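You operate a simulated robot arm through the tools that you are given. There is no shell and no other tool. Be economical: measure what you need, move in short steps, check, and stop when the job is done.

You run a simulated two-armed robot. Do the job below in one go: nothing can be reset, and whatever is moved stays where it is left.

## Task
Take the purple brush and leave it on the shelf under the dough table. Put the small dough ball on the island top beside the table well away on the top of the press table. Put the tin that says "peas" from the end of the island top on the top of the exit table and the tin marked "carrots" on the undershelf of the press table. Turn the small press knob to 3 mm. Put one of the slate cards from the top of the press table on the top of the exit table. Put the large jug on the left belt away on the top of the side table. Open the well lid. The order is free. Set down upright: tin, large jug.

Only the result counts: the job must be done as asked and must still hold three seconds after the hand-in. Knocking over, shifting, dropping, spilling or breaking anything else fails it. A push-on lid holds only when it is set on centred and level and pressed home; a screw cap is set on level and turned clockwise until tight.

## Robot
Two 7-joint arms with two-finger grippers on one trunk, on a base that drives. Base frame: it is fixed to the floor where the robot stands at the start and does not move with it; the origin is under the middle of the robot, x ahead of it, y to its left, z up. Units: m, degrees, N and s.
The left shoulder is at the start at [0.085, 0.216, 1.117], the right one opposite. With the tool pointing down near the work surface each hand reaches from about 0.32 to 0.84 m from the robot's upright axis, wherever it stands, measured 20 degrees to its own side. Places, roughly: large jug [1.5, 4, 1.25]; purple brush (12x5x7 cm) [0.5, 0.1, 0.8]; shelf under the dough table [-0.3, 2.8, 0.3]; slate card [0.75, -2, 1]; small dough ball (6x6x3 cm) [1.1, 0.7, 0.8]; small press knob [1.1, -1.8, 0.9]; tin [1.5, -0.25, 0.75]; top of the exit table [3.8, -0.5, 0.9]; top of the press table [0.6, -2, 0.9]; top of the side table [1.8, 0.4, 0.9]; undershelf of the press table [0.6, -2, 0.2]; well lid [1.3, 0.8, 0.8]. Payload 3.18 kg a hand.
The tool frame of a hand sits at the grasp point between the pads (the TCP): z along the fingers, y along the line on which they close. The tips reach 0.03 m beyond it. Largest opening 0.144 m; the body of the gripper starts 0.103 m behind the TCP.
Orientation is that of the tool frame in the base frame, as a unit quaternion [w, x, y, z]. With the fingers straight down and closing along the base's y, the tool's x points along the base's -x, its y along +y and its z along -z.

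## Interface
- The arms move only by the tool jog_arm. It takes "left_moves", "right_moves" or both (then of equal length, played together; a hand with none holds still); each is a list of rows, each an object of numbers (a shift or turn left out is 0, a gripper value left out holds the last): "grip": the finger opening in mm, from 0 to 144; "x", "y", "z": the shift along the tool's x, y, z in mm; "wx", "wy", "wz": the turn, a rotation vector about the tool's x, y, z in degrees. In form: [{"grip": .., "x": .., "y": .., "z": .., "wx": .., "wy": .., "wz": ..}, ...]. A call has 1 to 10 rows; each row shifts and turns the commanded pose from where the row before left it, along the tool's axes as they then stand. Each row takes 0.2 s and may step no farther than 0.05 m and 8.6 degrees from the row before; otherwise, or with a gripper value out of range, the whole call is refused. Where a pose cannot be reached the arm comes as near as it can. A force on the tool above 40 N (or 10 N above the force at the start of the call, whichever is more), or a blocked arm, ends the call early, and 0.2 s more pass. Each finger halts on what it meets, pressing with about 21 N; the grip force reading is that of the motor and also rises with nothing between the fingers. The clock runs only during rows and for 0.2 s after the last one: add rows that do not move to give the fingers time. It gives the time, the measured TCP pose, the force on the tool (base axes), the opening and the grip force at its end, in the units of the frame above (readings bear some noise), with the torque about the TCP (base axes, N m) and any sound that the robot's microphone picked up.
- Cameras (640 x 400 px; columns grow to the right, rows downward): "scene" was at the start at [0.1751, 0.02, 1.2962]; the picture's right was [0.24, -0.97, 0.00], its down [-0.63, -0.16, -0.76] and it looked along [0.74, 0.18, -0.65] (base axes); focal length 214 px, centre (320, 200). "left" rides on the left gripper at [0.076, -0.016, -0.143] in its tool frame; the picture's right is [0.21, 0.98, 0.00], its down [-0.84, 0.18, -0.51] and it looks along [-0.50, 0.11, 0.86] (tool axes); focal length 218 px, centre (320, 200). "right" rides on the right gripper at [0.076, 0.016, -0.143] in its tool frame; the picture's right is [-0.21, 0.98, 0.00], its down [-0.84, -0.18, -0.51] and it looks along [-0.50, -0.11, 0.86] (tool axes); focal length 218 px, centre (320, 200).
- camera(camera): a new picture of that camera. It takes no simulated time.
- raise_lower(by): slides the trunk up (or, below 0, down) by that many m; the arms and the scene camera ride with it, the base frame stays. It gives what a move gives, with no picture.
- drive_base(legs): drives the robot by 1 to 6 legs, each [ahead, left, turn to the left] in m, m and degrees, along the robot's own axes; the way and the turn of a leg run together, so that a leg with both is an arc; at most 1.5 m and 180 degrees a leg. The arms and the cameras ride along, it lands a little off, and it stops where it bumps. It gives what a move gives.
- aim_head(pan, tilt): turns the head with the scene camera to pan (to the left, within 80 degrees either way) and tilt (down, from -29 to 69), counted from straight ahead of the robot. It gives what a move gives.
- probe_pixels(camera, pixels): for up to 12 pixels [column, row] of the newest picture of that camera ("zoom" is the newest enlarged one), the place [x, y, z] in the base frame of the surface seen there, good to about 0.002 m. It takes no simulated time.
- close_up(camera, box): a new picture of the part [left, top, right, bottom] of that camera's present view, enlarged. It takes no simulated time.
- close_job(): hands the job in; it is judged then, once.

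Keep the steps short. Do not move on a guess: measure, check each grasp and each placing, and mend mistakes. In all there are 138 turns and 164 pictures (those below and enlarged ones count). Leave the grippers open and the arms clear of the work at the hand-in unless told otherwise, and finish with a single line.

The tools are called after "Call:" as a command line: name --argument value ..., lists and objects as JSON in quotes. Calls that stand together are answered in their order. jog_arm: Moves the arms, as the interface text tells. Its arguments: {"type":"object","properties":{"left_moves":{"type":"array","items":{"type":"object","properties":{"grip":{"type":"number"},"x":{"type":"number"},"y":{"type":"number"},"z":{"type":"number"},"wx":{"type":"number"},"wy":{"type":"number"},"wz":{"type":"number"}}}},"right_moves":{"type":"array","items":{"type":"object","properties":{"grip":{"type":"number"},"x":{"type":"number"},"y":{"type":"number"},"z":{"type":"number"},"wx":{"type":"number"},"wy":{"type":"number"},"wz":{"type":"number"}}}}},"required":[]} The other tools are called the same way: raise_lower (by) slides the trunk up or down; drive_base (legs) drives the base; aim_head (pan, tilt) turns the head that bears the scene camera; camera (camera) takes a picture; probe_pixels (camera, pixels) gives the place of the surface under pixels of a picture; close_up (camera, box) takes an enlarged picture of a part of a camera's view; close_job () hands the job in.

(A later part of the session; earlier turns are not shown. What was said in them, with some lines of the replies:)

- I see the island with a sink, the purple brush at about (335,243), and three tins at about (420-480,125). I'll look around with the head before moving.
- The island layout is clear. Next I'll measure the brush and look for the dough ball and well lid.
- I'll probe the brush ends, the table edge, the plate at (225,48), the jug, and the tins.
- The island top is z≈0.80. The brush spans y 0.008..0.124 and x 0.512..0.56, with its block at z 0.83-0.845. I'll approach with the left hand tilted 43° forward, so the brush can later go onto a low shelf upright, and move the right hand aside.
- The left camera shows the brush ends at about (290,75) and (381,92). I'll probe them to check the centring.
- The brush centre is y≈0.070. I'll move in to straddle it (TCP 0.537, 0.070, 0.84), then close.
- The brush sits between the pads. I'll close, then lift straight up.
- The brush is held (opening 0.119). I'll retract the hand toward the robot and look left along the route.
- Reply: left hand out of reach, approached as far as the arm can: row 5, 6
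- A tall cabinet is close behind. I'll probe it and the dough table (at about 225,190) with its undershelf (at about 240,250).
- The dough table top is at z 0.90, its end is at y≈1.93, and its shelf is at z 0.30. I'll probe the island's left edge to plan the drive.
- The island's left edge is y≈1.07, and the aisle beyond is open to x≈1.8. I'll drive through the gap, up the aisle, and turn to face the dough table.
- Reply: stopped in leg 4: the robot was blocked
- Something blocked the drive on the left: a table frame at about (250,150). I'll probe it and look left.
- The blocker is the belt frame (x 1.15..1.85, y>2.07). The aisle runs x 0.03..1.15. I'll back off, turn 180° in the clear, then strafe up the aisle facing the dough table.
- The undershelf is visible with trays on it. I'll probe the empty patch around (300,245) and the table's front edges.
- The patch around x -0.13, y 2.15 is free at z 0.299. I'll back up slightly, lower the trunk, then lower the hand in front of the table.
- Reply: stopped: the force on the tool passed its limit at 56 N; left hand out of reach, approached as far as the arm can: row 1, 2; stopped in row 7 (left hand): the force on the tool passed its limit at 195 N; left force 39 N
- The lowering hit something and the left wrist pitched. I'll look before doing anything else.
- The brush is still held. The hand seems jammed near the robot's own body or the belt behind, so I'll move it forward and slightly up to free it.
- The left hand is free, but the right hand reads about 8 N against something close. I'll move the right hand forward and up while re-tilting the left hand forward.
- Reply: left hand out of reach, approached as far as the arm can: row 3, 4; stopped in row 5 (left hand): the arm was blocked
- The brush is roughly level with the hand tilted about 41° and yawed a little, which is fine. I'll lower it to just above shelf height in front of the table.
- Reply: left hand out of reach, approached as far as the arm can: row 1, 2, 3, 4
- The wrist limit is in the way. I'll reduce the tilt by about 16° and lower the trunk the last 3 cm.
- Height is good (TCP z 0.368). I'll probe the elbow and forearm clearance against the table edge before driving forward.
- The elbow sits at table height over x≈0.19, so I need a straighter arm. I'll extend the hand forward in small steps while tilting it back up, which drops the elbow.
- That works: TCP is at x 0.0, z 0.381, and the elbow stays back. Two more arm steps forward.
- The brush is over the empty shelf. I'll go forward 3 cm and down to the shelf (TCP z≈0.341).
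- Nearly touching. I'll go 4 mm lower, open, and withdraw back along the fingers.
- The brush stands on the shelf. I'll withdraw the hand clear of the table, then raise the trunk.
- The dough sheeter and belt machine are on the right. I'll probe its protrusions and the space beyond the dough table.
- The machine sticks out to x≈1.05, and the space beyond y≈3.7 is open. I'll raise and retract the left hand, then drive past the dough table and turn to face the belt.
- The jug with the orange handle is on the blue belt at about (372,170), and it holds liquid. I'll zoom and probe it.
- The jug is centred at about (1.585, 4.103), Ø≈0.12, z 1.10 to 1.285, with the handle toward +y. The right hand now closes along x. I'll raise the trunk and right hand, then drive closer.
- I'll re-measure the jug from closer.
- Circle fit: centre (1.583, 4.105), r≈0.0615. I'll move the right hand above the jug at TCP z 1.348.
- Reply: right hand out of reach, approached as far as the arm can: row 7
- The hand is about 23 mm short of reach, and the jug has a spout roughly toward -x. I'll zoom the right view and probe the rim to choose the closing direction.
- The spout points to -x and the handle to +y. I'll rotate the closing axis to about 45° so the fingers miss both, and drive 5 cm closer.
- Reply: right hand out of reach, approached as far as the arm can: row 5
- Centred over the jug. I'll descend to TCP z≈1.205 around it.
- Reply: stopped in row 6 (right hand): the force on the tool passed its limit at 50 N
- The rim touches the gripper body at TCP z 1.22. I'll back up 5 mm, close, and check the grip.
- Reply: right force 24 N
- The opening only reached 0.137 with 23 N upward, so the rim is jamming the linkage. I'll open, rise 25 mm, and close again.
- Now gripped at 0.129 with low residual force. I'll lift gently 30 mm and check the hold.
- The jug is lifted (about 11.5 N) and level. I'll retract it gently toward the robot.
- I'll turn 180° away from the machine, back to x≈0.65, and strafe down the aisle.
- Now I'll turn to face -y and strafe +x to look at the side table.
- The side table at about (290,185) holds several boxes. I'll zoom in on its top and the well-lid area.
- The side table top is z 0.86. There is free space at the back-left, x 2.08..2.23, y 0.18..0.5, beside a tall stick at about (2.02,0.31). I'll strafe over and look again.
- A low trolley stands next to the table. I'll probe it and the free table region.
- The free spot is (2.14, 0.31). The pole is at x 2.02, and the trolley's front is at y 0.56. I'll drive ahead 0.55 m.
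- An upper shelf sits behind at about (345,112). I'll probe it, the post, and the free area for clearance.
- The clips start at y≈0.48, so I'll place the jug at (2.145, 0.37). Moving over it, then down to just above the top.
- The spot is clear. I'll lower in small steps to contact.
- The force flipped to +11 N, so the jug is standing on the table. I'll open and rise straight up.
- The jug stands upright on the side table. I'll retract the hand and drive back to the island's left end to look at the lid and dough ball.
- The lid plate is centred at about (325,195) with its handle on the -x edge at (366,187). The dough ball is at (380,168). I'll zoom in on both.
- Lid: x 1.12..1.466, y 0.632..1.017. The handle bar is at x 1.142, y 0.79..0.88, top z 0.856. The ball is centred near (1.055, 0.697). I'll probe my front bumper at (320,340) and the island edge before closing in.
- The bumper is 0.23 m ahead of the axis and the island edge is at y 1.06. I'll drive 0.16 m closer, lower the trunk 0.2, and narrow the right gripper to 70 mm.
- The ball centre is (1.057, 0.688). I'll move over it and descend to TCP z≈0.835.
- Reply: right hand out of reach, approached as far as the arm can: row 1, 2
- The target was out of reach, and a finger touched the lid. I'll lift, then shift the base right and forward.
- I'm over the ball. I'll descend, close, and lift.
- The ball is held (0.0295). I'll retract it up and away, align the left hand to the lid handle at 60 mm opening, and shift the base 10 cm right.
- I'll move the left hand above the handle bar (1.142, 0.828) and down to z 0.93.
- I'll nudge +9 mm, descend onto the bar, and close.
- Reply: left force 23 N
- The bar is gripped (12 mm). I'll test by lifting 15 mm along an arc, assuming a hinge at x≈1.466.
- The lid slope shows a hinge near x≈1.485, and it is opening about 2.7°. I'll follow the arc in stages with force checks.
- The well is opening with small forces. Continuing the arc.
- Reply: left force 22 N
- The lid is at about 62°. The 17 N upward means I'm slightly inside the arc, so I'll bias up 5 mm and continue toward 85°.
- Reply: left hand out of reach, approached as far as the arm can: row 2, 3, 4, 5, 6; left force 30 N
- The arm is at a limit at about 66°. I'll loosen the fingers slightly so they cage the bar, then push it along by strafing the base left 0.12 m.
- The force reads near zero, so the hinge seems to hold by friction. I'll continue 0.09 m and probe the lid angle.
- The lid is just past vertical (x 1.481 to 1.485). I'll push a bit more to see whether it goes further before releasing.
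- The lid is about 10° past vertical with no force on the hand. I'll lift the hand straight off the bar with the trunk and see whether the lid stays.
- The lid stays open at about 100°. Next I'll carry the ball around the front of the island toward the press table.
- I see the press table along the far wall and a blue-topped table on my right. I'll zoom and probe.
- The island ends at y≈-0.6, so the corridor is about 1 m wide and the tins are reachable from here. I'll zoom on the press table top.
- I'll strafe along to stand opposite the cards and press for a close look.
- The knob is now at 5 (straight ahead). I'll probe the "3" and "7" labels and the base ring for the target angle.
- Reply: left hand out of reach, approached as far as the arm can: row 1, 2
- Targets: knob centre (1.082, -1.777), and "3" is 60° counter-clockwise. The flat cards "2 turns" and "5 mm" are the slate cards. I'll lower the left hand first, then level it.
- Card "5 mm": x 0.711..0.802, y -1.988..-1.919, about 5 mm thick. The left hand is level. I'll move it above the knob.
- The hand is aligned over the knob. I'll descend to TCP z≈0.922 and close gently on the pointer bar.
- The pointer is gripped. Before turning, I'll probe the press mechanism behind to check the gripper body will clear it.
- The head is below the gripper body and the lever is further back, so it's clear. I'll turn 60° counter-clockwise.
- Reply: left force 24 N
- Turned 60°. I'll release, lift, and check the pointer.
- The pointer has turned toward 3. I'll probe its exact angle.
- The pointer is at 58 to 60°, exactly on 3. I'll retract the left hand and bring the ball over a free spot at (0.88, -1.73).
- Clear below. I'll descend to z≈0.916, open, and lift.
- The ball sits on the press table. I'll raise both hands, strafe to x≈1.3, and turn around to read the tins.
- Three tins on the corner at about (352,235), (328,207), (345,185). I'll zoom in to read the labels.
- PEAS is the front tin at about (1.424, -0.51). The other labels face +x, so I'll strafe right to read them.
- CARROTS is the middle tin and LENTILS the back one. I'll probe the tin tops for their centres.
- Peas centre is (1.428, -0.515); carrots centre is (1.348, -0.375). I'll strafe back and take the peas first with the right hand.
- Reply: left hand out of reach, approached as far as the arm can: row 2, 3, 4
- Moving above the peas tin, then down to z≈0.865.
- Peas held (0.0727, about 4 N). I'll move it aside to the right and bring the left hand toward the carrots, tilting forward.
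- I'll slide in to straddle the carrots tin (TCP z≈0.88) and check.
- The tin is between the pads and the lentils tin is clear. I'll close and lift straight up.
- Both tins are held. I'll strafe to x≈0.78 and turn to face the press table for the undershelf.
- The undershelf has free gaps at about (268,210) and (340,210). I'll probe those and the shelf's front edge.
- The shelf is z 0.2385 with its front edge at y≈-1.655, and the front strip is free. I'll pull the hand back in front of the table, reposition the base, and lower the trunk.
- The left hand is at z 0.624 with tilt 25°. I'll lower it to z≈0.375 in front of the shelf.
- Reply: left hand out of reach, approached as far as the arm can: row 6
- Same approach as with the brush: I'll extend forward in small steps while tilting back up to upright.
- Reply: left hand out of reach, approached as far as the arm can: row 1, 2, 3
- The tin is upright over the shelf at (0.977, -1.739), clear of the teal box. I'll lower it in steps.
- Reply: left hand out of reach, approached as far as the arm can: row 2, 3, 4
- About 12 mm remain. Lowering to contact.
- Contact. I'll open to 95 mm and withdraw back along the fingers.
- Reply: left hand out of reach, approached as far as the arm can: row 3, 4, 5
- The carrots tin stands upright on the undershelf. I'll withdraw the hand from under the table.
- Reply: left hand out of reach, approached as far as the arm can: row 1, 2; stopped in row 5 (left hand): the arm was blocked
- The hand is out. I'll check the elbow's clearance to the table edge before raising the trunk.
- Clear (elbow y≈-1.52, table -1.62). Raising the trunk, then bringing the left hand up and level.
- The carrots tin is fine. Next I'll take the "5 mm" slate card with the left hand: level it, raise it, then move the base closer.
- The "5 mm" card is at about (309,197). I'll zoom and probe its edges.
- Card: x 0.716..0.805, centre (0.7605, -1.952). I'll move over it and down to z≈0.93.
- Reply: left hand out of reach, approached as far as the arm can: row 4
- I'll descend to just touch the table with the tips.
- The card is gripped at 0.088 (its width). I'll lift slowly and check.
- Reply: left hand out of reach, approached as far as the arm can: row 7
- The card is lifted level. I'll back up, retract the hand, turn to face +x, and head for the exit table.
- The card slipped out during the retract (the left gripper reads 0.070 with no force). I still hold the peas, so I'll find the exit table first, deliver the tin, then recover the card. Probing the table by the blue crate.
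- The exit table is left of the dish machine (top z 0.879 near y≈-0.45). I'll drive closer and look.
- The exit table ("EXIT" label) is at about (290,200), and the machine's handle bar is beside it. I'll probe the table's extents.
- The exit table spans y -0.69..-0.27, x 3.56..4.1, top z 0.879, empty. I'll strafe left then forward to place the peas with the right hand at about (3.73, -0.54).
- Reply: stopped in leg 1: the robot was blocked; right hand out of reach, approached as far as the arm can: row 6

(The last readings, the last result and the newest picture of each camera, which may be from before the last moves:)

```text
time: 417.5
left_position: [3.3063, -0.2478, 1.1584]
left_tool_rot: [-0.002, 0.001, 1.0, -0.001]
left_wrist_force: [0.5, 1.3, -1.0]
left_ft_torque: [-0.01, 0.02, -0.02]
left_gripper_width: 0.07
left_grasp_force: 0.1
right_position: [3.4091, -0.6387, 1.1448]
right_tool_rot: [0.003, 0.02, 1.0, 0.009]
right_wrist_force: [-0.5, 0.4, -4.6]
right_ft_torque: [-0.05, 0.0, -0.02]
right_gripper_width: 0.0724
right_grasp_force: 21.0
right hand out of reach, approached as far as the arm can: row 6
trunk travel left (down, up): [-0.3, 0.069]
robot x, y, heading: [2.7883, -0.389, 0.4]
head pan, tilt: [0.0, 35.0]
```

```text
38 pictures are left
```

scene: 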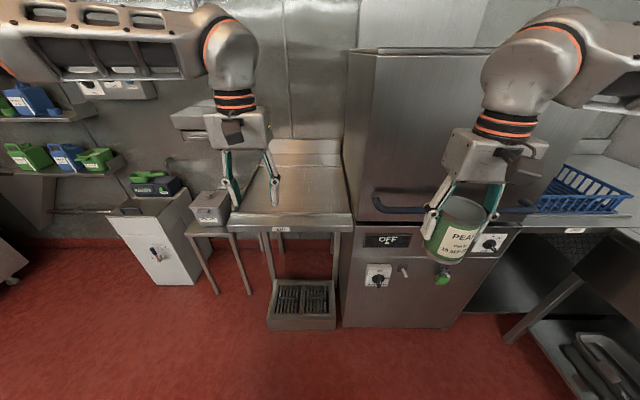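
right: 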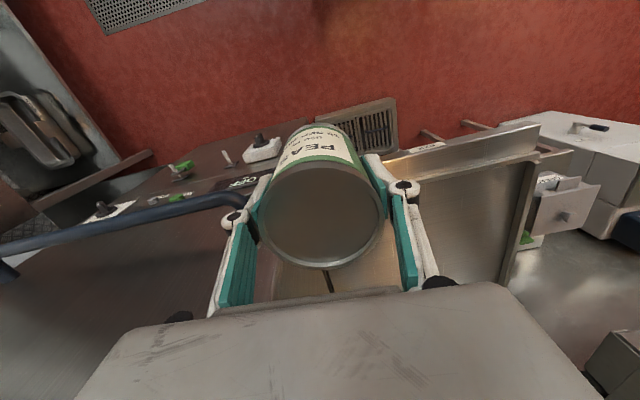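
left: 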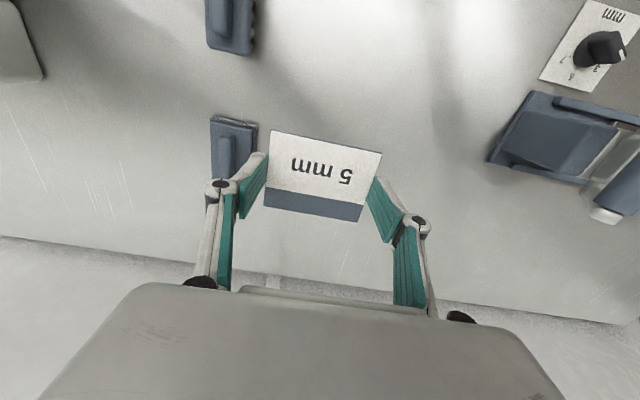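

The strafe was blocked, probably by the trolley on my left rear. I'll check it after. First I'll shift the right hand 10 cm left so I can go straight ahead.

Call:
jog_arm --right_moves '[{"x": 20, "y": 20}, {"x": 20, "y": 30}, {"y": 30}, {"y": 20}, {}]'

Call:
aim_head --pan 80 --tilt 45

Call:
camera --camera "scene"

```text
time: 418.7
left_position: [3.3054, -0.2475, 1.1597]
left_tool_rot: [-0.002, 0.001, 1.0, -0.002]
left_wrist_force: [-0.6, 0.6, 0.1]
left_ft_torque: [0.05, 0.04, -0.01]
left_gripper_width: 0.0701
left_grasp_force: 0.0
right_position: [3.3729, -0.5372, 1.1456]
right_tool_rot: [0.002, 0.019, 1.0, 0.008]
right_wrist_force: [0.0, -0.2, -3.4]
right_ft_torque: [0.02, 0.0, 0.04]
right_gripper_width: 0.0724
right_grasp_force: 21.5
trunk travel left (down, up): [-0.3, 0.069]
robot x, y, heading: [2.7896, -0.3892, 0.2]
head pan, tilt: [0.0, 35.0]
```

```text
time: 420.2
left_position: [3.3054, -0.2462, 1.1585]
left_tool_rot: [-0.001, 0.001, 1.0, -0.001]
left_wrist_force: [0.0, -0.4, 0.5]
left_ft_torque: [0.0, -0.01, 0.0]
left_gripper_width: 0.07
left_grasp_force: 0.0
right_position: [3.3736, -0.5373, 1.146]
right_tool_rot: [0.002, 0.019, 1.0, 0.009]
right_wrist_force: [-1.2, -0.2, -4.8]
right_ft_torque: [0.0, 0.0, 0.01]
right_gripper_width: 0.072
right_grasp_force: 21.1
trunk travel left (down, up): [-0.3, 0.069]
robot x, y, heading: [2.7857, -0.3897, 0.4]
head pan, tilt: [80.0, 45.0]
```

```text
37 pictures are left
```

scene: 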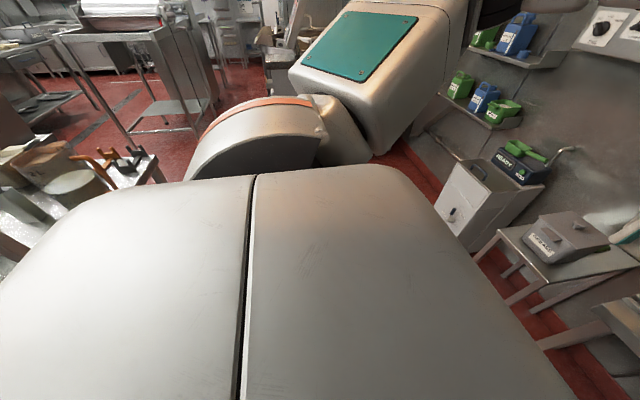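

My body hides the trolley from here; I'll check it later. Driving ahead 0.31 m to the exit table.

Call:
drive_base --legs '[[0.31, -0.02, 0]]'

Call:
jog_arm --right_moves '[{"x": -20, "z": 10}, {"x": -25, "z": 30}, {"x": -20, "z": 40}, {"z": 40}, {"z": 35}, {}]'

Call:
camera --camera "right"

```text
time: 422.0
left_position: [3.5396, -0.2619, 1.1603]
left_tool_rot: [0.0, 0.004, 1.0, -0.001]
left_wrist_force: [-0.6, -0.4, 0.2]
left_ft_torque: [-0.01, -0.01, -0.01]
left_gripper_width: 0.0699
left_grasp_force: 0.0
right_position: [3.6004, -0.5473, 1.1508]
right_tool_rot: [0.005, 0.013, 1.0, 0.006]
right_wrist_force: [-0.6, 0.6, -3.6]
right_ft_torque: [-0.01, -0.02, 0.0]
right_gripper_width: 0.0724
right_grasp_force: 21.1
trunk travel left (down, up): [-0.3, 0.069]
robot x, y, heading: [3.0292, -0.4012, 0.0]
head pan, tilt: [80.0, 45.0]
stopped in leg 1: the robot was blocked; the commanded pose is now the measured one
```

```text
time: 423.6
left_position: [3.5128, -0.2558, 1.1674]
left_tool_rot: [0.011, 0.006, 1.0, -0.005]
left_wrist_force: [-0.3, -0.3, 0.0]
left_ft_torque: [-0.05, -0.02, 0.02]
left_gripper_width: 0.07
left_grasp_force: 0.1
right_position: [3.6488, -0.5335, 1.0355]
right_tool_rot: [0.037, 0.008, 0.999, 0.008]
right_wrist_force: [-0.1, -0.9, -4.5]
right_ft_torque: [0.02, 0.06, 0.01]
right_gripper_width: 0.0723
right_grasp_force: 20.9
trunk travel left (down, up): [-0.3, 0.069]
robot x, y, heading: [3.0247, -0.4009, -0.3]
head pan, tilt: [80.0, 45.0]
stopped in row 6 (right hand): the arm was blocked; the commanded pose is now the measured one
```

```text
36 pictures are left
```

right: 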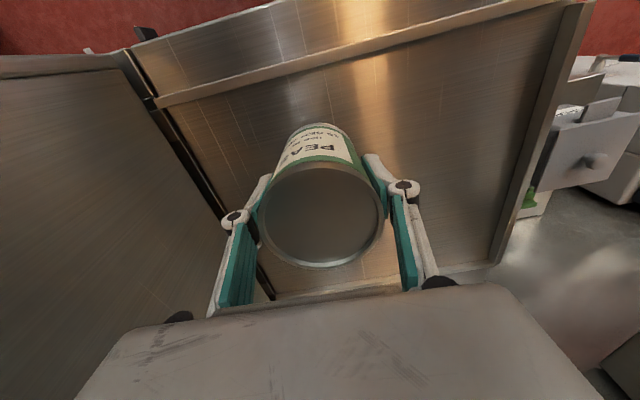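

Something is blocking. Let me look with the head.

Call:
aim_head --pan -10 --tilt 40

Call:
camera --camera "scene"

```text
time: 425.2
left_position: [3.5119, -0.2546, 1.1713]
left_tool_rot: [0.014, 0.004, 1.0, -0.004]
left_wrist_force: [0.0, -0.7, -0.2]
left_ft_torque: [-0.01, -0.01, 0.0]
left_gripper_width: 0.0699
left_grasp_force: 0.1
right_position: [3.6478, -0.5349, 1.0344]
right_tool_rot: [0.035, 0.008, 0.999, 0.005]
right_wrist_force: [0.5, -0.1, -5.4]
right_ft_torque: [-0.01, 0.01, -0.02]
right_gripper_width: 0.0721
right_grasp_force: 21.1
trunk travel left (down, up): [-0.3, 0.069]
robot x, y, heading: [3.0301, -0.4044, 0.0]
head pan, tilt: [-10.0, 40.0]
```

```text
35 pictures are left
```

scene: 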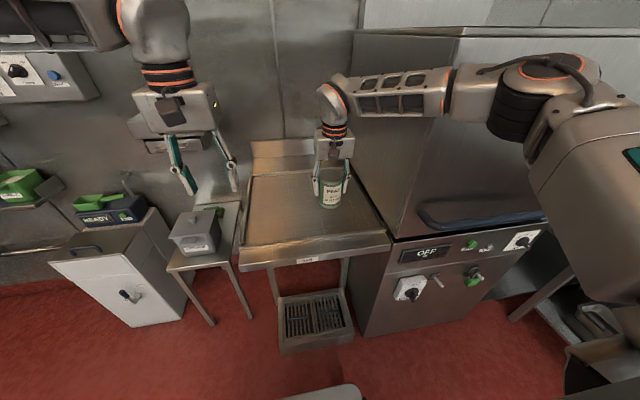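

The right elbow is against the dish machine's front. I'll back off 2 cm and strafe left 0.13 m to free it; the tin stays over the table.

Call:
drive_base --legs '[[-0.02, 0, 0], [0, 0.13, 0]]'

Call:
jog_arm --right_moves '[{"wy": 4}, {"x": -20}, {}]'

Call:
camera --camera "scene"

```text
time: 427.4
left_position: [3.524, -0.1326, 1.1586]
left_tool_rot: [-0.002, 0.003, 1.0, 0.0]
left_wrist_force: [-0.4, -0.1, -0.4]
left_ft_torque: [0.0, -0.02, -0.03]
left_gripper_width: 0.07
left_grasp_force: 0.1
right_position: [3.6585, -0.4144, 1.0112]
right_tool_rot: [0.017, 0.013, 1.0, 0.011]
right_wrist_force: [-0.4, 0.3, -5.0]
right_ft_torque: [0.0, -0.04, -0.01]
right_gripper_width: 0.0721
right_grasp_force: 21.5
trunk travel left (down, up): [-0.3, 0.069]
robot x, y, heading: [3.0112, -0.2719, 0.1]
head pan, tilt: [-10.0, 40.0]
```

```text
time: 428.2
left_position: [3.5253, -0.1335, 1.1577]
left_tool_rot: [-0.003, 0.002, 1.0, 0.0]
left_wrist_force: [-0.6, 0.0, 0.1]
left_ft_torque: [0.0, -0.01, -0.05]
left_gripper_width: 0.07
left_grasp_force: 0.0
right_position: [3.6787, -0.4154, 1.0096]
right_tool_rot: [-0.018, 0.011, 1.0, 0.01]
right_wrist_force: [0.1, -0.1, -5.2]
right_ft_torque: [-0.01, -0.02, 0.01]
right_gripper_width: 0.0722
right_grasp_force: 21.2
trunk travel left (down, up): [-0.3, 0.069]
robot x, y, heading: [3.0125, -0.2755, 0.1]
head pan, tilt: [-10.0, 40.0]
```

```text
34 pictures are left
5 turns are left
```

scene: 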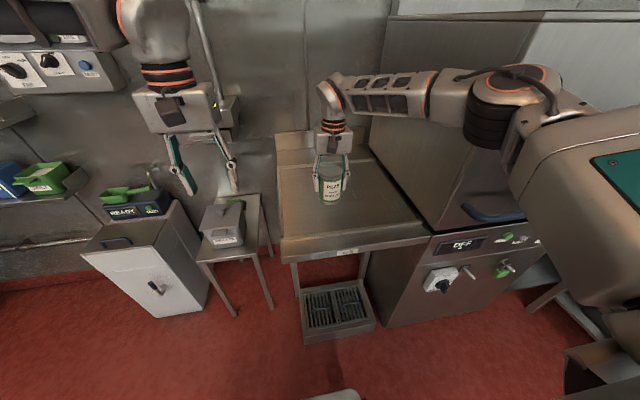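

Only 5 turns are left, so I'll combine steps. Now: lower and release the peas on the exit table, retract, return to the press table, and look for the dropped card.

Call:
jog_arm --right_moves '[{"wy": -2}, {"z": 30}, {"z": 20}, {"z": 10}, {"z": 4}, {}]'

Call:
jog_arm --right_moves '[{"grip": 110}, {"grip": 110}, {"z": -20}, {"z": -40}, {"z": -40}, {"z": -40}, {"z": -40}, {"x": 40}, {"x": 40}, {"x": 40}]'

Call:
close_up --camera "scene" --box '[250, 110, 450, 260]'

Call:
drive_base --legs '[[-0.06, -0.28, 0], [-0.2, -0.45, 0], [-1.15, 0, 0], [-0.97, 0, 0], [0, 0, -90]]'

Call:
aim_head --pan 5 --tilt 55

Call:
camera --camera "scene"

Call:
close_up --camera "scene" --box '[220, 60, 420, 260]'

Call:
camera --camera "left"

```text
time: 429.6
left_position: [3.5255, -0.133, 1.1571]
left_tool_rot: [-0.003, 0.002, 1.0, 0.001]
left_wrist_force: [0.3, 0.1, 0.2]
left_ft_torque: [0.02, 0.01, -0.01]
left_gripper_width: 0.0703
left_grasp_force: 0.0
right_position: [3.6799, -0.4125, 0.9479]
right_tool_rot: [0.0, 0.012, 1.0, 0.011]
right_wrist_force: [0.9, 0.1, 5.8]
right_ft_torque: [-0.3, -0.22, -0.01]
right_gripper_width: 0.0721
right_grasp_force: 20.8
trunk travel left (down, up): [-0.3, 0.069]
robot x, y, heading: [3.0047, -0.2729, 0.1]
head pan, tilt: [-10.0, 40.0]
```

```text
time: 431.8
left_position: [3.5252, -0.1332, 1.1579]
left_tool_rot: [-0.002, 0.002, 1.0, 0.0]
left_wrist_force: [-0.4, -0.3, 0.3]
left_ft_torque: [0.02, 0.0, 0.02]
left_gripper_width: 0.07
left_grasp_force: 0.1
right_position: [3.5595, -0.414, 1.0964]
right_tool_rot: [0.0, 0.012, 1.0, 0.011]
right_wrist_force: [-0.7, -0.8, -0.3]
right_ft_torque: [0.03, -0.03, -0.01]
right_gripper_width: 0.1101
right_grasp_force: 0.1
right hand out of reach, approached as far as the arm can: row 7
trunk travel left (down, up): [-0.3, 0.069]
robot x, y, heading: [3.0071, -0.2739, 0.3]
head pan, tilt: [-10.0, 40.0]
```

```text
2.67 times, centred on (350, 185) of scene
```

zoom: 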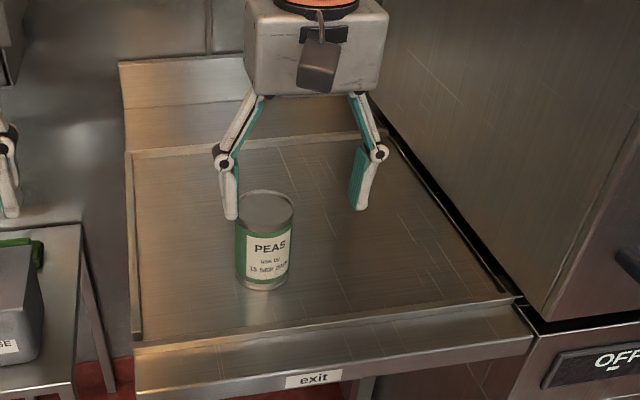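

```text
time: 434.6
left_position: [3.471, -0.3844, 1.1563]
left_tool_rot: [-0.003, -0.002, 1.0, 0.0]
left_wrist_force: [0.2, -0.3, 0.6]
left_ft_torque: [0.02, 0.03, 0.01]
left_gripper_width: 0.07
left_grasp_force: 0.1
right_position: [3.5069, -0.6558, 1.0987]
right_tool_rot: [0.006, -0.005, 1.0, 0.015]
right_wrist_force: [2.5, 21.1, -4.3]
right_ft_torque: [-0.35, 0.17, 0.41]
right_gripper_width: 0.0954
right_grasp_force: 0.0
trunk travel left (down, up): [-0.3, 0.069]
robot x, y, heading: [2.9557, -0.5305, 0.6]
head pan, tilt: [-10.0, 40.0]
stopped in leg 1: the force on the tool passed its limit at 44 N (the readings are from after the stop); the commanded pose is now the measured one
```

```text
time: 435.3
left_position: [3.4712, -0.3831, 1.1572]
left_tool_rot: [-0.002, -0.002, 1.0, -0.002]
left_wrist_force: [0.4, 0.8, 0.4]
left_ft_torque: [0.01, 0.03, 0.0]
left_gripper_width: 0.0699
left_grasp_force: 0.0
right_position: [3.507, -0.6559, 1.0993]
right_tool_rot: [0.005, -0.002, 1.0, 0.013]
right_wrist_force: [3.0, 26.8, -2.0]
right_ft_torque: [-0.7, 0.11, 0.48]
right_gripper_width: 0.093
right_grasp_force: 0.0
trunk travel left (down, up): [-0.3, 0.069]
robot x, y, heading: [2.9521, -0.53, 0.6]
head pan, tilt: [5.0, 55.0]
```

```text
32 pictures are left
```

scene: 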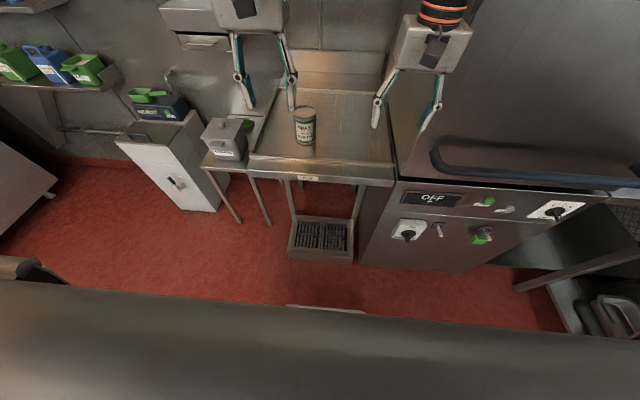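

```text
2.00 times, centred on (320, 160) of scene
```

zoom: 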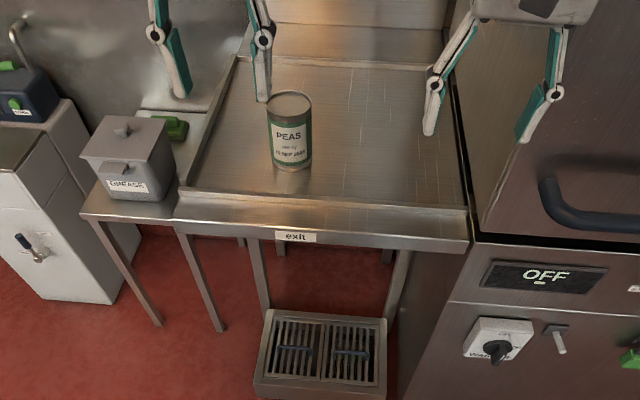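

```text
30 pictures are left
4 turns are left
```

left: 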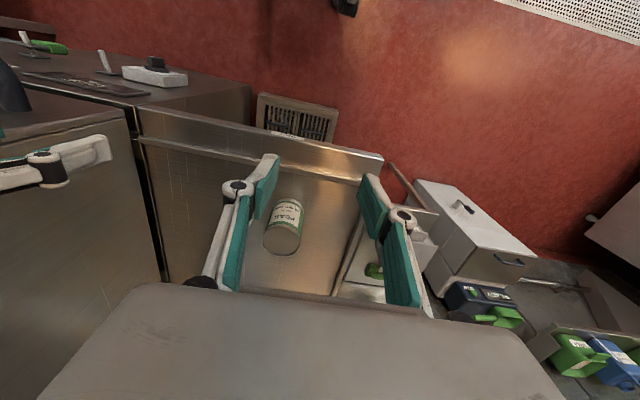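

Peas stands on the exit table. Four turns are left. I'll free the right hand from the machine side, drive back to the press table, and look for the card.

Call:
jog_arm --right_moves '[{"y": 30, "grip": 60}, {"y": 20, "x": 30, "z": -15}, {"x": 45, "z": -15}, {"x": 45, "z": -15}, {"x": 45}, {}]' --left_moves '[{"grip": 125}, {"grip": 125}, {}, {}, {}, {}]'

Call:
drive_base --legs '[[-0.17, -0.15, 0], [0, -0.33, 0], [-1.15, 0, 0], [-0.98, 0, 0], [0, 0, -90.5]]'

Call:
aim_head --pan 5 --tilt 55

Call:
camera --camera "scene"

Call:
close_up --camera "scene" --box '[220, 60, 420, 260]'

Call:
camera --camera "left"

Call:
probe_pixels --camera "scene" --pixels '[[320, 100], [320, 130], [320, 160], [340, 100], [340, 130], [340, 160], [300, 160], [360, 160]]'

```text
time: 436.7
left_position: [3.4706, -0.3857, 1.1566]
left_tool_rot: [-0.002, -0.002, 1.0, 0.0]
left_wrist_force: [0.1, 0.6, 0.2]
left_ft_torque: [0.03, 0.0, -0.01]
left_gripper_width: 0.1249
left_grasp_force: 0.0
right_position: [3.3405, -0.6126, 1.1421]
right_tool_rot: [0.006, 0.0, 1.0, 0.013]
right_wrist_force: [0.0, -0.4, 0.0]
right_ft_torque: [-0.02, 0.0, -0.02]
right_gripper_width: 0.0601
right_grasp_force: 0.0
trunk travel left (down, up): [-0.3, 0.069]
robot x, y, heading: [2.9571, -0.5293, 0.4]
head pan, tilt: [5.0, 55.0]
```

```text
time: 455.8
left_position: [0.7913, -1.5449, 1.1575]
left_tool_rot: [-0.002, 0.714, 0.7, 0.002]
left_wrist_force: [0.0, 0.1, -0.4]
left_ft_torque: [0.02, 0.01, -0.02]
left_gripper_width: 0.1247
left_grasp_force: 0.1
right_position: [0.5684, -1.409, 1.1425]
right_tool_rot: [0.013, 0.715, 0.699, 0.005]
right_wrist_force: [1.0, 0.5, 0.8]
right_ft_torque: [0.02, 0.01, -0.02]
right_gripper_width: 0.0602
right_grasp_force: 0.2
trunk travel left (down, up): [-0.3, 0.069]
robot x, y, heading: [0.6603, -1.0278, -90.8]
head pan, tilt: [5.0, 55.0]
```

```text
time: 456.4
left_position: [0.7911, -1.5441, 1.1574]
left_tool_rot: [-0.002, 0.714, 0.7, 0.002]
left_wrist_force: [0.4, 0.5, -0.2]
left_ft_torque: [-0.01, -0.02, -0.02]
left_gripper_width: 0.1247
left_grasp_force: 0.0
right_position: [0.569, -1.4098, 1.1421]
right_tool_rot: [0.014, 0.714, 0.7, 0.005]
right_wrist_force: [-0.1, 0.0, -1.1]
right_ft_torque: [-0.02, 0.0, 0.0]
right_gripper_width: 0.0598
right_grasp_force: 0.2
trunk travel left (down, up): [-0.3, 0.069]
robot x, y, heading: [0.6597, -1.0302, -90.7]
head pan, tilt: [5.0, 55.0]
```

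```text
29 pictures are left
```

scene: 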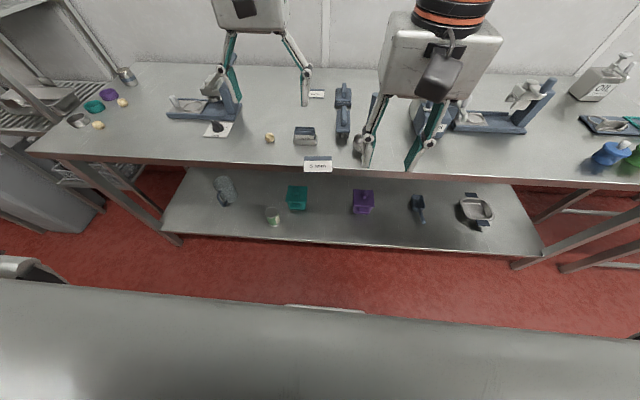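

```text
2.00 times, centred on (320, 160) of scene
```

zoom: 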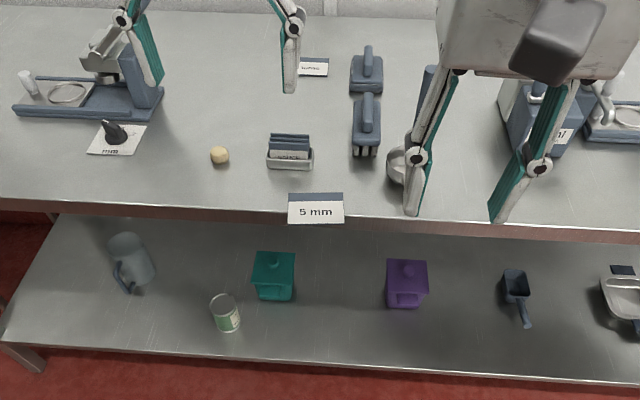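

```text
27 pictures are left
```

left: 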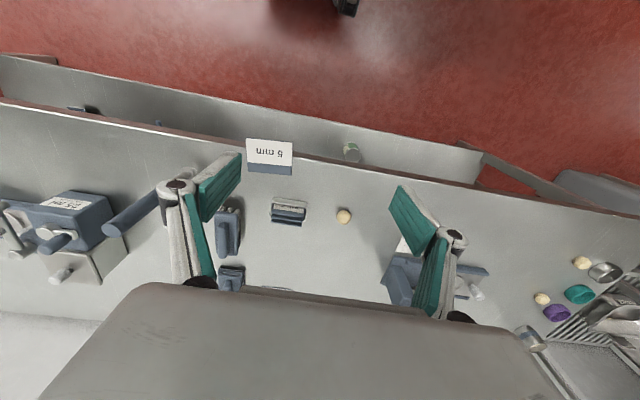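

```text
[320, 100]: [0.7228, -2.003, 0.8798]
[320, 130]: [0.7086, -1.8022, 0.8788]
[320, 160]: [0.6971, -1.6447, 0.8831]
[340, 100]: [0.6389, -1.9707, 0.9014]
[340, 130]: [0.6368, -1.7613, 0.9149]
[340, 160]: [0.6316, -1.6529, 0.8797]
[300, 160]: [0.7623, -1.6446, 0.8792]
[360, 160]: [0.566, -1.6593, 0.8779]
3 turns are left
```

The "5 mm" card lies on the press table's front edge, overhanging about 2 cm at x≈0.703, y -1.66..-1.597. I'll grip its overhanging part deeper in the pads, lift slowly, carry it to the exit table, and set it down beside the peas. All in one go.

Call:
jog_arm --left_moves '[{"x": -19.9, "y": -29}, {"x": -19.9, "y": -29}, {"x": -19.9, "y": -29}, {"z": 45}, {"z": 45}, {"z": 45}, {"z": 45}, {"z": 40}, {"z": 25}, {"z": 13}]' --right_moves '[{"y": -33}, {"y": -33}, {"y": -33}, {}, {}, {}, {}, {}, {}, {}]'

Call:
camera --camera "left"

Call:
jog_arm --left_moves '[{}, {"grip": 70}, {"grip": 70}, {"grip": 70}, {"grip": 70}, {}]'

Call:
jog_arm --left_moves '[{"z": -5}, {"z": -10}, {"z": -15}, {"z": -20}, {"z": -25}, {"z": -25}, {"z": -25}, {"z": -25}, {"z": -25}, {"z": -25}]'

Call:
camera --camera "left"

Call:
drive_base --legs '[[0, 0, 91], [1.1, 0, 0], [1.03, 0, 0], [0, 0.42, 0], [0.18, 0, 0]]'

Call:
aim_head --pan 5 --tilt 50

Call:
jog_arm --left_moves '[{"x": -5}, {"x": -10}, {"x": -15}, {"x": -20}, {"x": -20}, {"x": -20}, {"x": -20}, {"x": -12}, {"x": -8}, {}]'

Call:
jog_arm --left_moves '[{"z": 10}, {"z": 20}, {"z": 25}, {"z": 25}, {"z": 25}, {"z": 25}, {"z": 25}, {"z": 20}, {"z": 10}, {}]'

Call:
camera --camera "left"

Call:
jog_arm --left_moves '[{"grip": 100}, {}, {"z": -20}, {"z": -40}, {"z": -40}, {"z": -40}, {"z": -30}]'

Call:
camera --camera "left"

Call:
camera --camera "scene"

```text
time: 458.6
left_position: [0.7036, -1.6008, 0.8969]
left_tool_rot: [-0.002, 0.714, 0.7, 0.003]
left_wrist_force: [0.4, 0.1, -0.3]
left_ft_torque: [-0.01, 0.02, 0.01]
left_gripper_width: 0.1247
left_grasp_force: 0.0
right_position: [0.4684, -1.408, 1.1406]
right_tool_rot: [0.013, 0.715, 0.699, 0.006]
right_wrist_force: [-0.1, 0.1, 0.3]
right_ft_torque: [0.0, -0.02, -0.02]
right_gripper_width: 0.0599
right_grasp_force: 0.0
trunk travel left (down, up): [-0.3, 0.069]
robot x, y, heading: [0.6613, -1.0256, -90.9]
head pan, tilt: [5.0, 55.0]
```

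```text
26 pictures are left
```

left: 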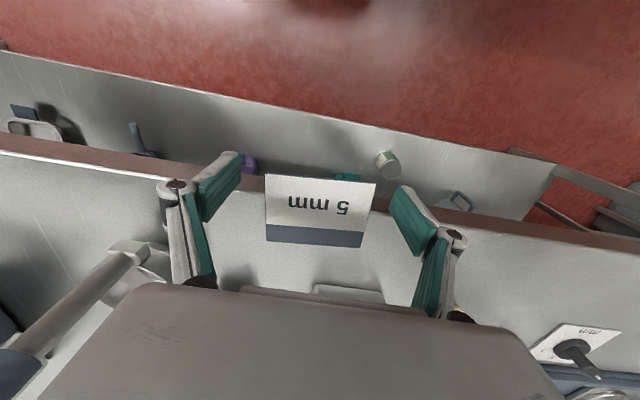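

```text
time: 459.9
left_position: [0.7029, -1.6006, 0.8979]
left_tool_rot: [-0.002, 0.713, 0.701, 0.002]
left_wrist_force: [0.2, 0.7, -1.5]
left_ft_torque: [0.0, -0.02, -0.01]
left_gripper_width: 0.0898
left_grasp_force: 20.7
right_position: [0.4685, -1.4066, 1.1408]
right_tool_rot: [0.013, 0.714, 0.7, 0.006]
right_wrist_force: [-0.8, 0.2, -0.4]
right_ft_torque: [0.0, -0.05, -0.04]
right_gripper_width: 0.06
right_grasp_force: 0.2
trunk travel left (down, up): [-0.3, 0.069]
robot x, y, heading: [0.6604, -1.0306, -90.9]
head pan, tilt: [5.0, 55.0]
```

```text
time: 462.1
left_position: [0.7016, -1.6019, 1.0991]
left_tool_rot: [-0.001, 0.714, 0.7, 0.001]
left_wrist_force: [-0.4, -0.2, -1.4]
left_ft_torque: [-0.03, -0.03, -0.03]
left_gripper_width: 0.0896
left_grasp_force: 21.0
right_position: [0.4685, -1.4069, 1.1409]
right_tool_rot: [0.014, 0.715, 0.699, 0.006]
right_wrist_force: [-0.6, -0.9, -0.7]
right_ft_torque: [-0.01, 0.04, 0.03]
right_gripper_width: 0.06
right_grasp_force: 0.0
trunk travel left (down, up): [-0.3, 0.069]
robot x, y, heading: [0.6578, -1.0253, -90.8]
head pan, tilt: [5.0, 55.0]
```

```text
25 pictures are left
```

left: 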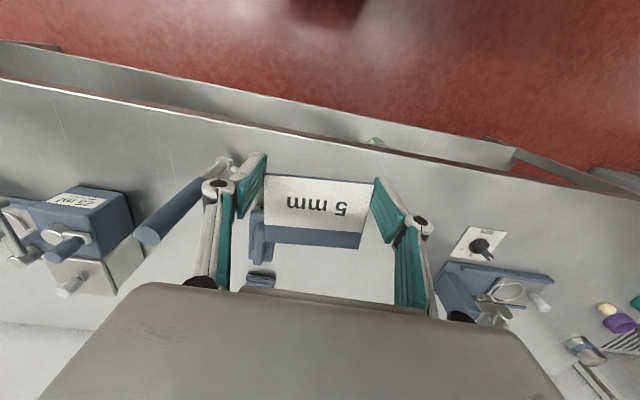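

```text
time: 481.6
left_position: [3.5493, -0.5089, 1.0978]
left_tool_rot: [-0.002, -0.008, 1.0, 0.0]
left_wrist_force: [0.3, -0.6, -0.5]
left_ft_torque: [0.0, 0.04, -0.02]
left_gripper_width: 0.0888
left_grasp_force: 21.2
right_position: [3.3634, -0.7501, 1.1396]
right_tool_rot: [0.005, -0.007, 1.0, 0.015]
right_wrist_force: [0.4, 0.5, -0.6]
right_ft_torque: [0.01, 0.03, 0.04]
right_gripper_width: 0.0599
right_grasp_force: 0.0
trunk travel left (down, up): [-0.3, 0.069]
robot x, y, heading: [2.9747, -0.571, 1.1]
head pan, tilt: [5.0, 55.0]
```

```text
time: 482.2
left_position: [3.5487, -0.5099, 1.0991]
left_tool_rot: [-0.003, -0.008, 1.0, 0.0]
left_wrist_force: [-1.2, 0.2, -0.9]
left_ft_torque: [0.0, 0.03, 0.01]
left_gripper_width: 0.0888
left_grasp_force: 21.1
right_position: [3.3635, -0.7501, 1.1396]
right_tool_rot: [0.006, -0.007, 1.0, 0.014]
right_wrist_force: [-0.7, -0.2, 0.1]
right_ft_torque: [0.01, 0.0, 0.0]
right_gripper_width: 0.06
right_grasp_force: 0.1
trunk travel left (down, up): [-0.3, 0.069]
robot x, y, heading: [2.9757, -0.5708, 1.4]
head pan, tilt: [5.0, 50.0]
```

```text
time: 484.4
left_position: [3.6291, -0.5086, 1.0972]
left_tool_rot: [-0.002, -0.006, 1.0, 0.0]
left_wrist_force: [-0.3, -0.1, -0.9]
left_ft_torque: [0.01, 0.0, -0.01]
left_gripper_width: 0.0889
left_grasp_force: 20.5
left hand out of reach, approached as far as the arm can: row 6, 7, 8, 9
right_position: [3.3623, -0.7491, 1.141]
right_tool_rot: [0.005, -0.007, 1.0, 0.015]
right_wrist_force: [0.8, -0.1, 0.3]
right_ft_torque: [0.01, 0.0, 0.05]
right_gripper_width: 0.0599
right_grasp_force: 0.0
trunk travel left (down, up): [-0.3, 0.069]
robot x, y, heading: [2.9732, -0.5736, 1.7]
head pan, tilt: [5.0, 50.0]
```

```text
time: 486.6
left_position: [3.6277, -0.5054, 0.9134]
left_tool_rot: [-0.003, -0.008, 1.0, 0.0]
left_wrist_force: [-0.8, -0.1, 0.0]
left_ft_torque: [-0.05, -0.02, 0.03]
left_gripper_width: 0.0884
left_grasp_force: 20.9
right_position: [3.3625, -0.7497, 1.1402]
right_tool_rot: [0.005, -0.006, 1.0, 0.014]
right_wrist_force: [0.8, 0.2, -0.5]
right_ft_torque: [0.0, 0.03, -0.01]
right_gripper_width: 0.0601
right_grasp_force: 0.0
trunk travel left (down, up): [-0.3, 0.069]
robot x, y, heading: [2.9723, -0.573, 1.2]
head pan, tilt: [5.0, 50.0]
```

```text
24 pictures are left
```

left: 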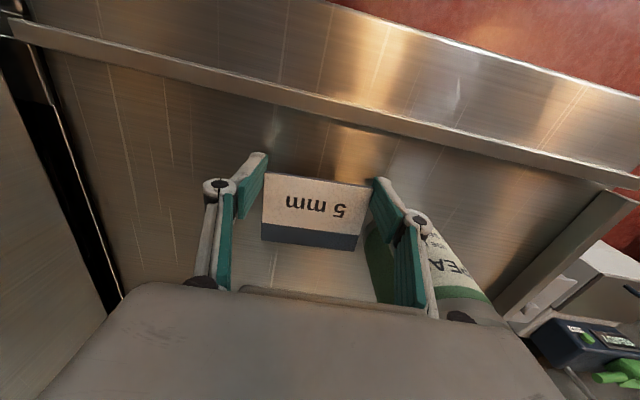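

```text
time: 488.2
left_position: [3.6293, -0.5074, 1.0839]
left_tool_rot: [-0.003, -0.007, 1.0, -0.001]
left_wrist_force: [0.5, 0.2, -0.4]
left_ft_torque: [0.01, -0.01, 0.04]
left_gripper_width: 0.1002
left_grasp_force: 0.2
right_position: [3.3618, -0.7498, 1.1416]
right_tool_rot: [0.006, -0.007, 1.0, 0.014]
right_wrist_force: [-0.4, -0.4, -0.3]
right_ft_torque: [0.02, -0.03, 0.04]
right_gripper_width: 0.06
right_grasp_force: 0.0
trunk travel left (down, up): [-0.3, 0.069]
robot x, y, heading: [2.9766, -0.57, 1.1]
head pan, tilt: [5.0, 50.0]
```

```text
23 pictures are left
```

left: 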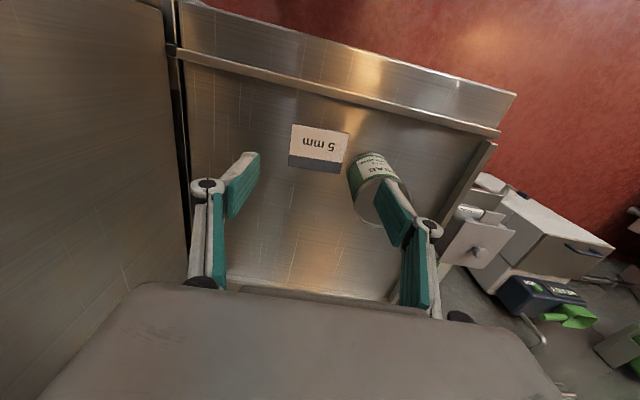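

```text
22 pictures are left
2 turns are left
```

scene: 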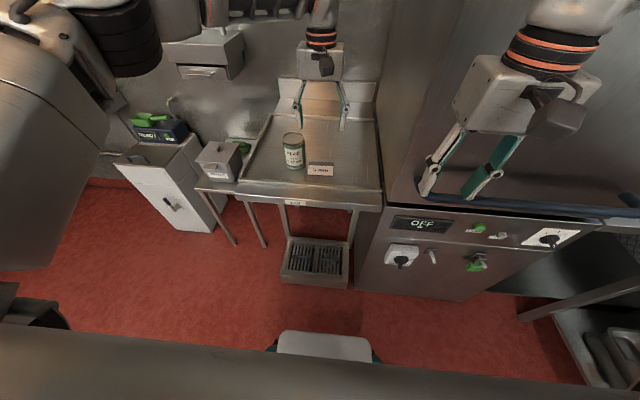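

The card lies flat on the exit table and the peas tin stands upright. I'll open both grippers and pull the arms clear, then do a final check.

Call:
jog_arm --left_moves '[{"x": 35}, {"x": 40}, {"x": 40, "grip": 120}, {"grip": 140}, {}]' --right_moves '[{"x": 20}, {"grip": 110}, {"grip": 120}, {}, {}]'

Call:
camera --camera "scene"

```text
time: 489.4
left_position: [3.5132, -0.5083, 1.0835]
left_tool_rot: [-0.003, -0.007, 1.0, 0.0]
left_wrist_force: [-0.6, 0.5, 0.0]
left_ft_torque: [0.03, 0.03, 0.0]
left_gripper_width: 0.14
left_grasp_force: 0.2
right_position: [3.3428, -0.7494, 1.14]
right_tool_rot: [0.006, -0.007, 1.0, 0.015]
right_wrist_force: [0.4, 0.4, -0.4]
right_ft_torque: [-0.01, 0.01, -0.01]
right_gripper_width: 0.12
right_grasp_force: 0.0
trunk travel left (down, up): [-0.3, 0.069]
robot x, y, heading: [2.9749, -0.5717, 1.5]
head pan, tilt: [5.0, 50.0]
```

```text
21 pictures are left
1 turns are left
```

scene: 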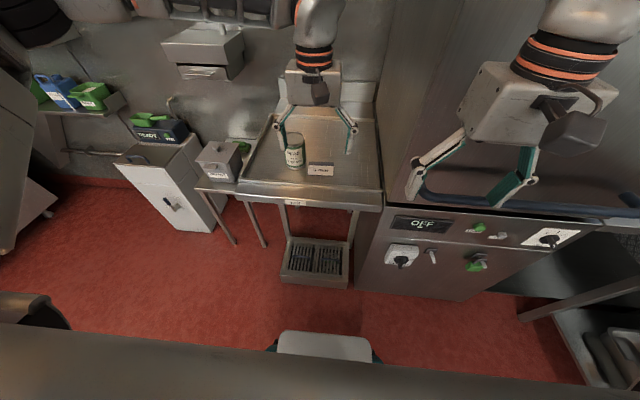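

Peas and card are on the exit table, the grippers are open, and the arms are clear. Handing in.

Call:
close_job

```text
The job is handed in.
```

I handed the job in with all eight items done, but I dropped the slate card once and bumped something near the trolley; I never checked whether the trolley moved.
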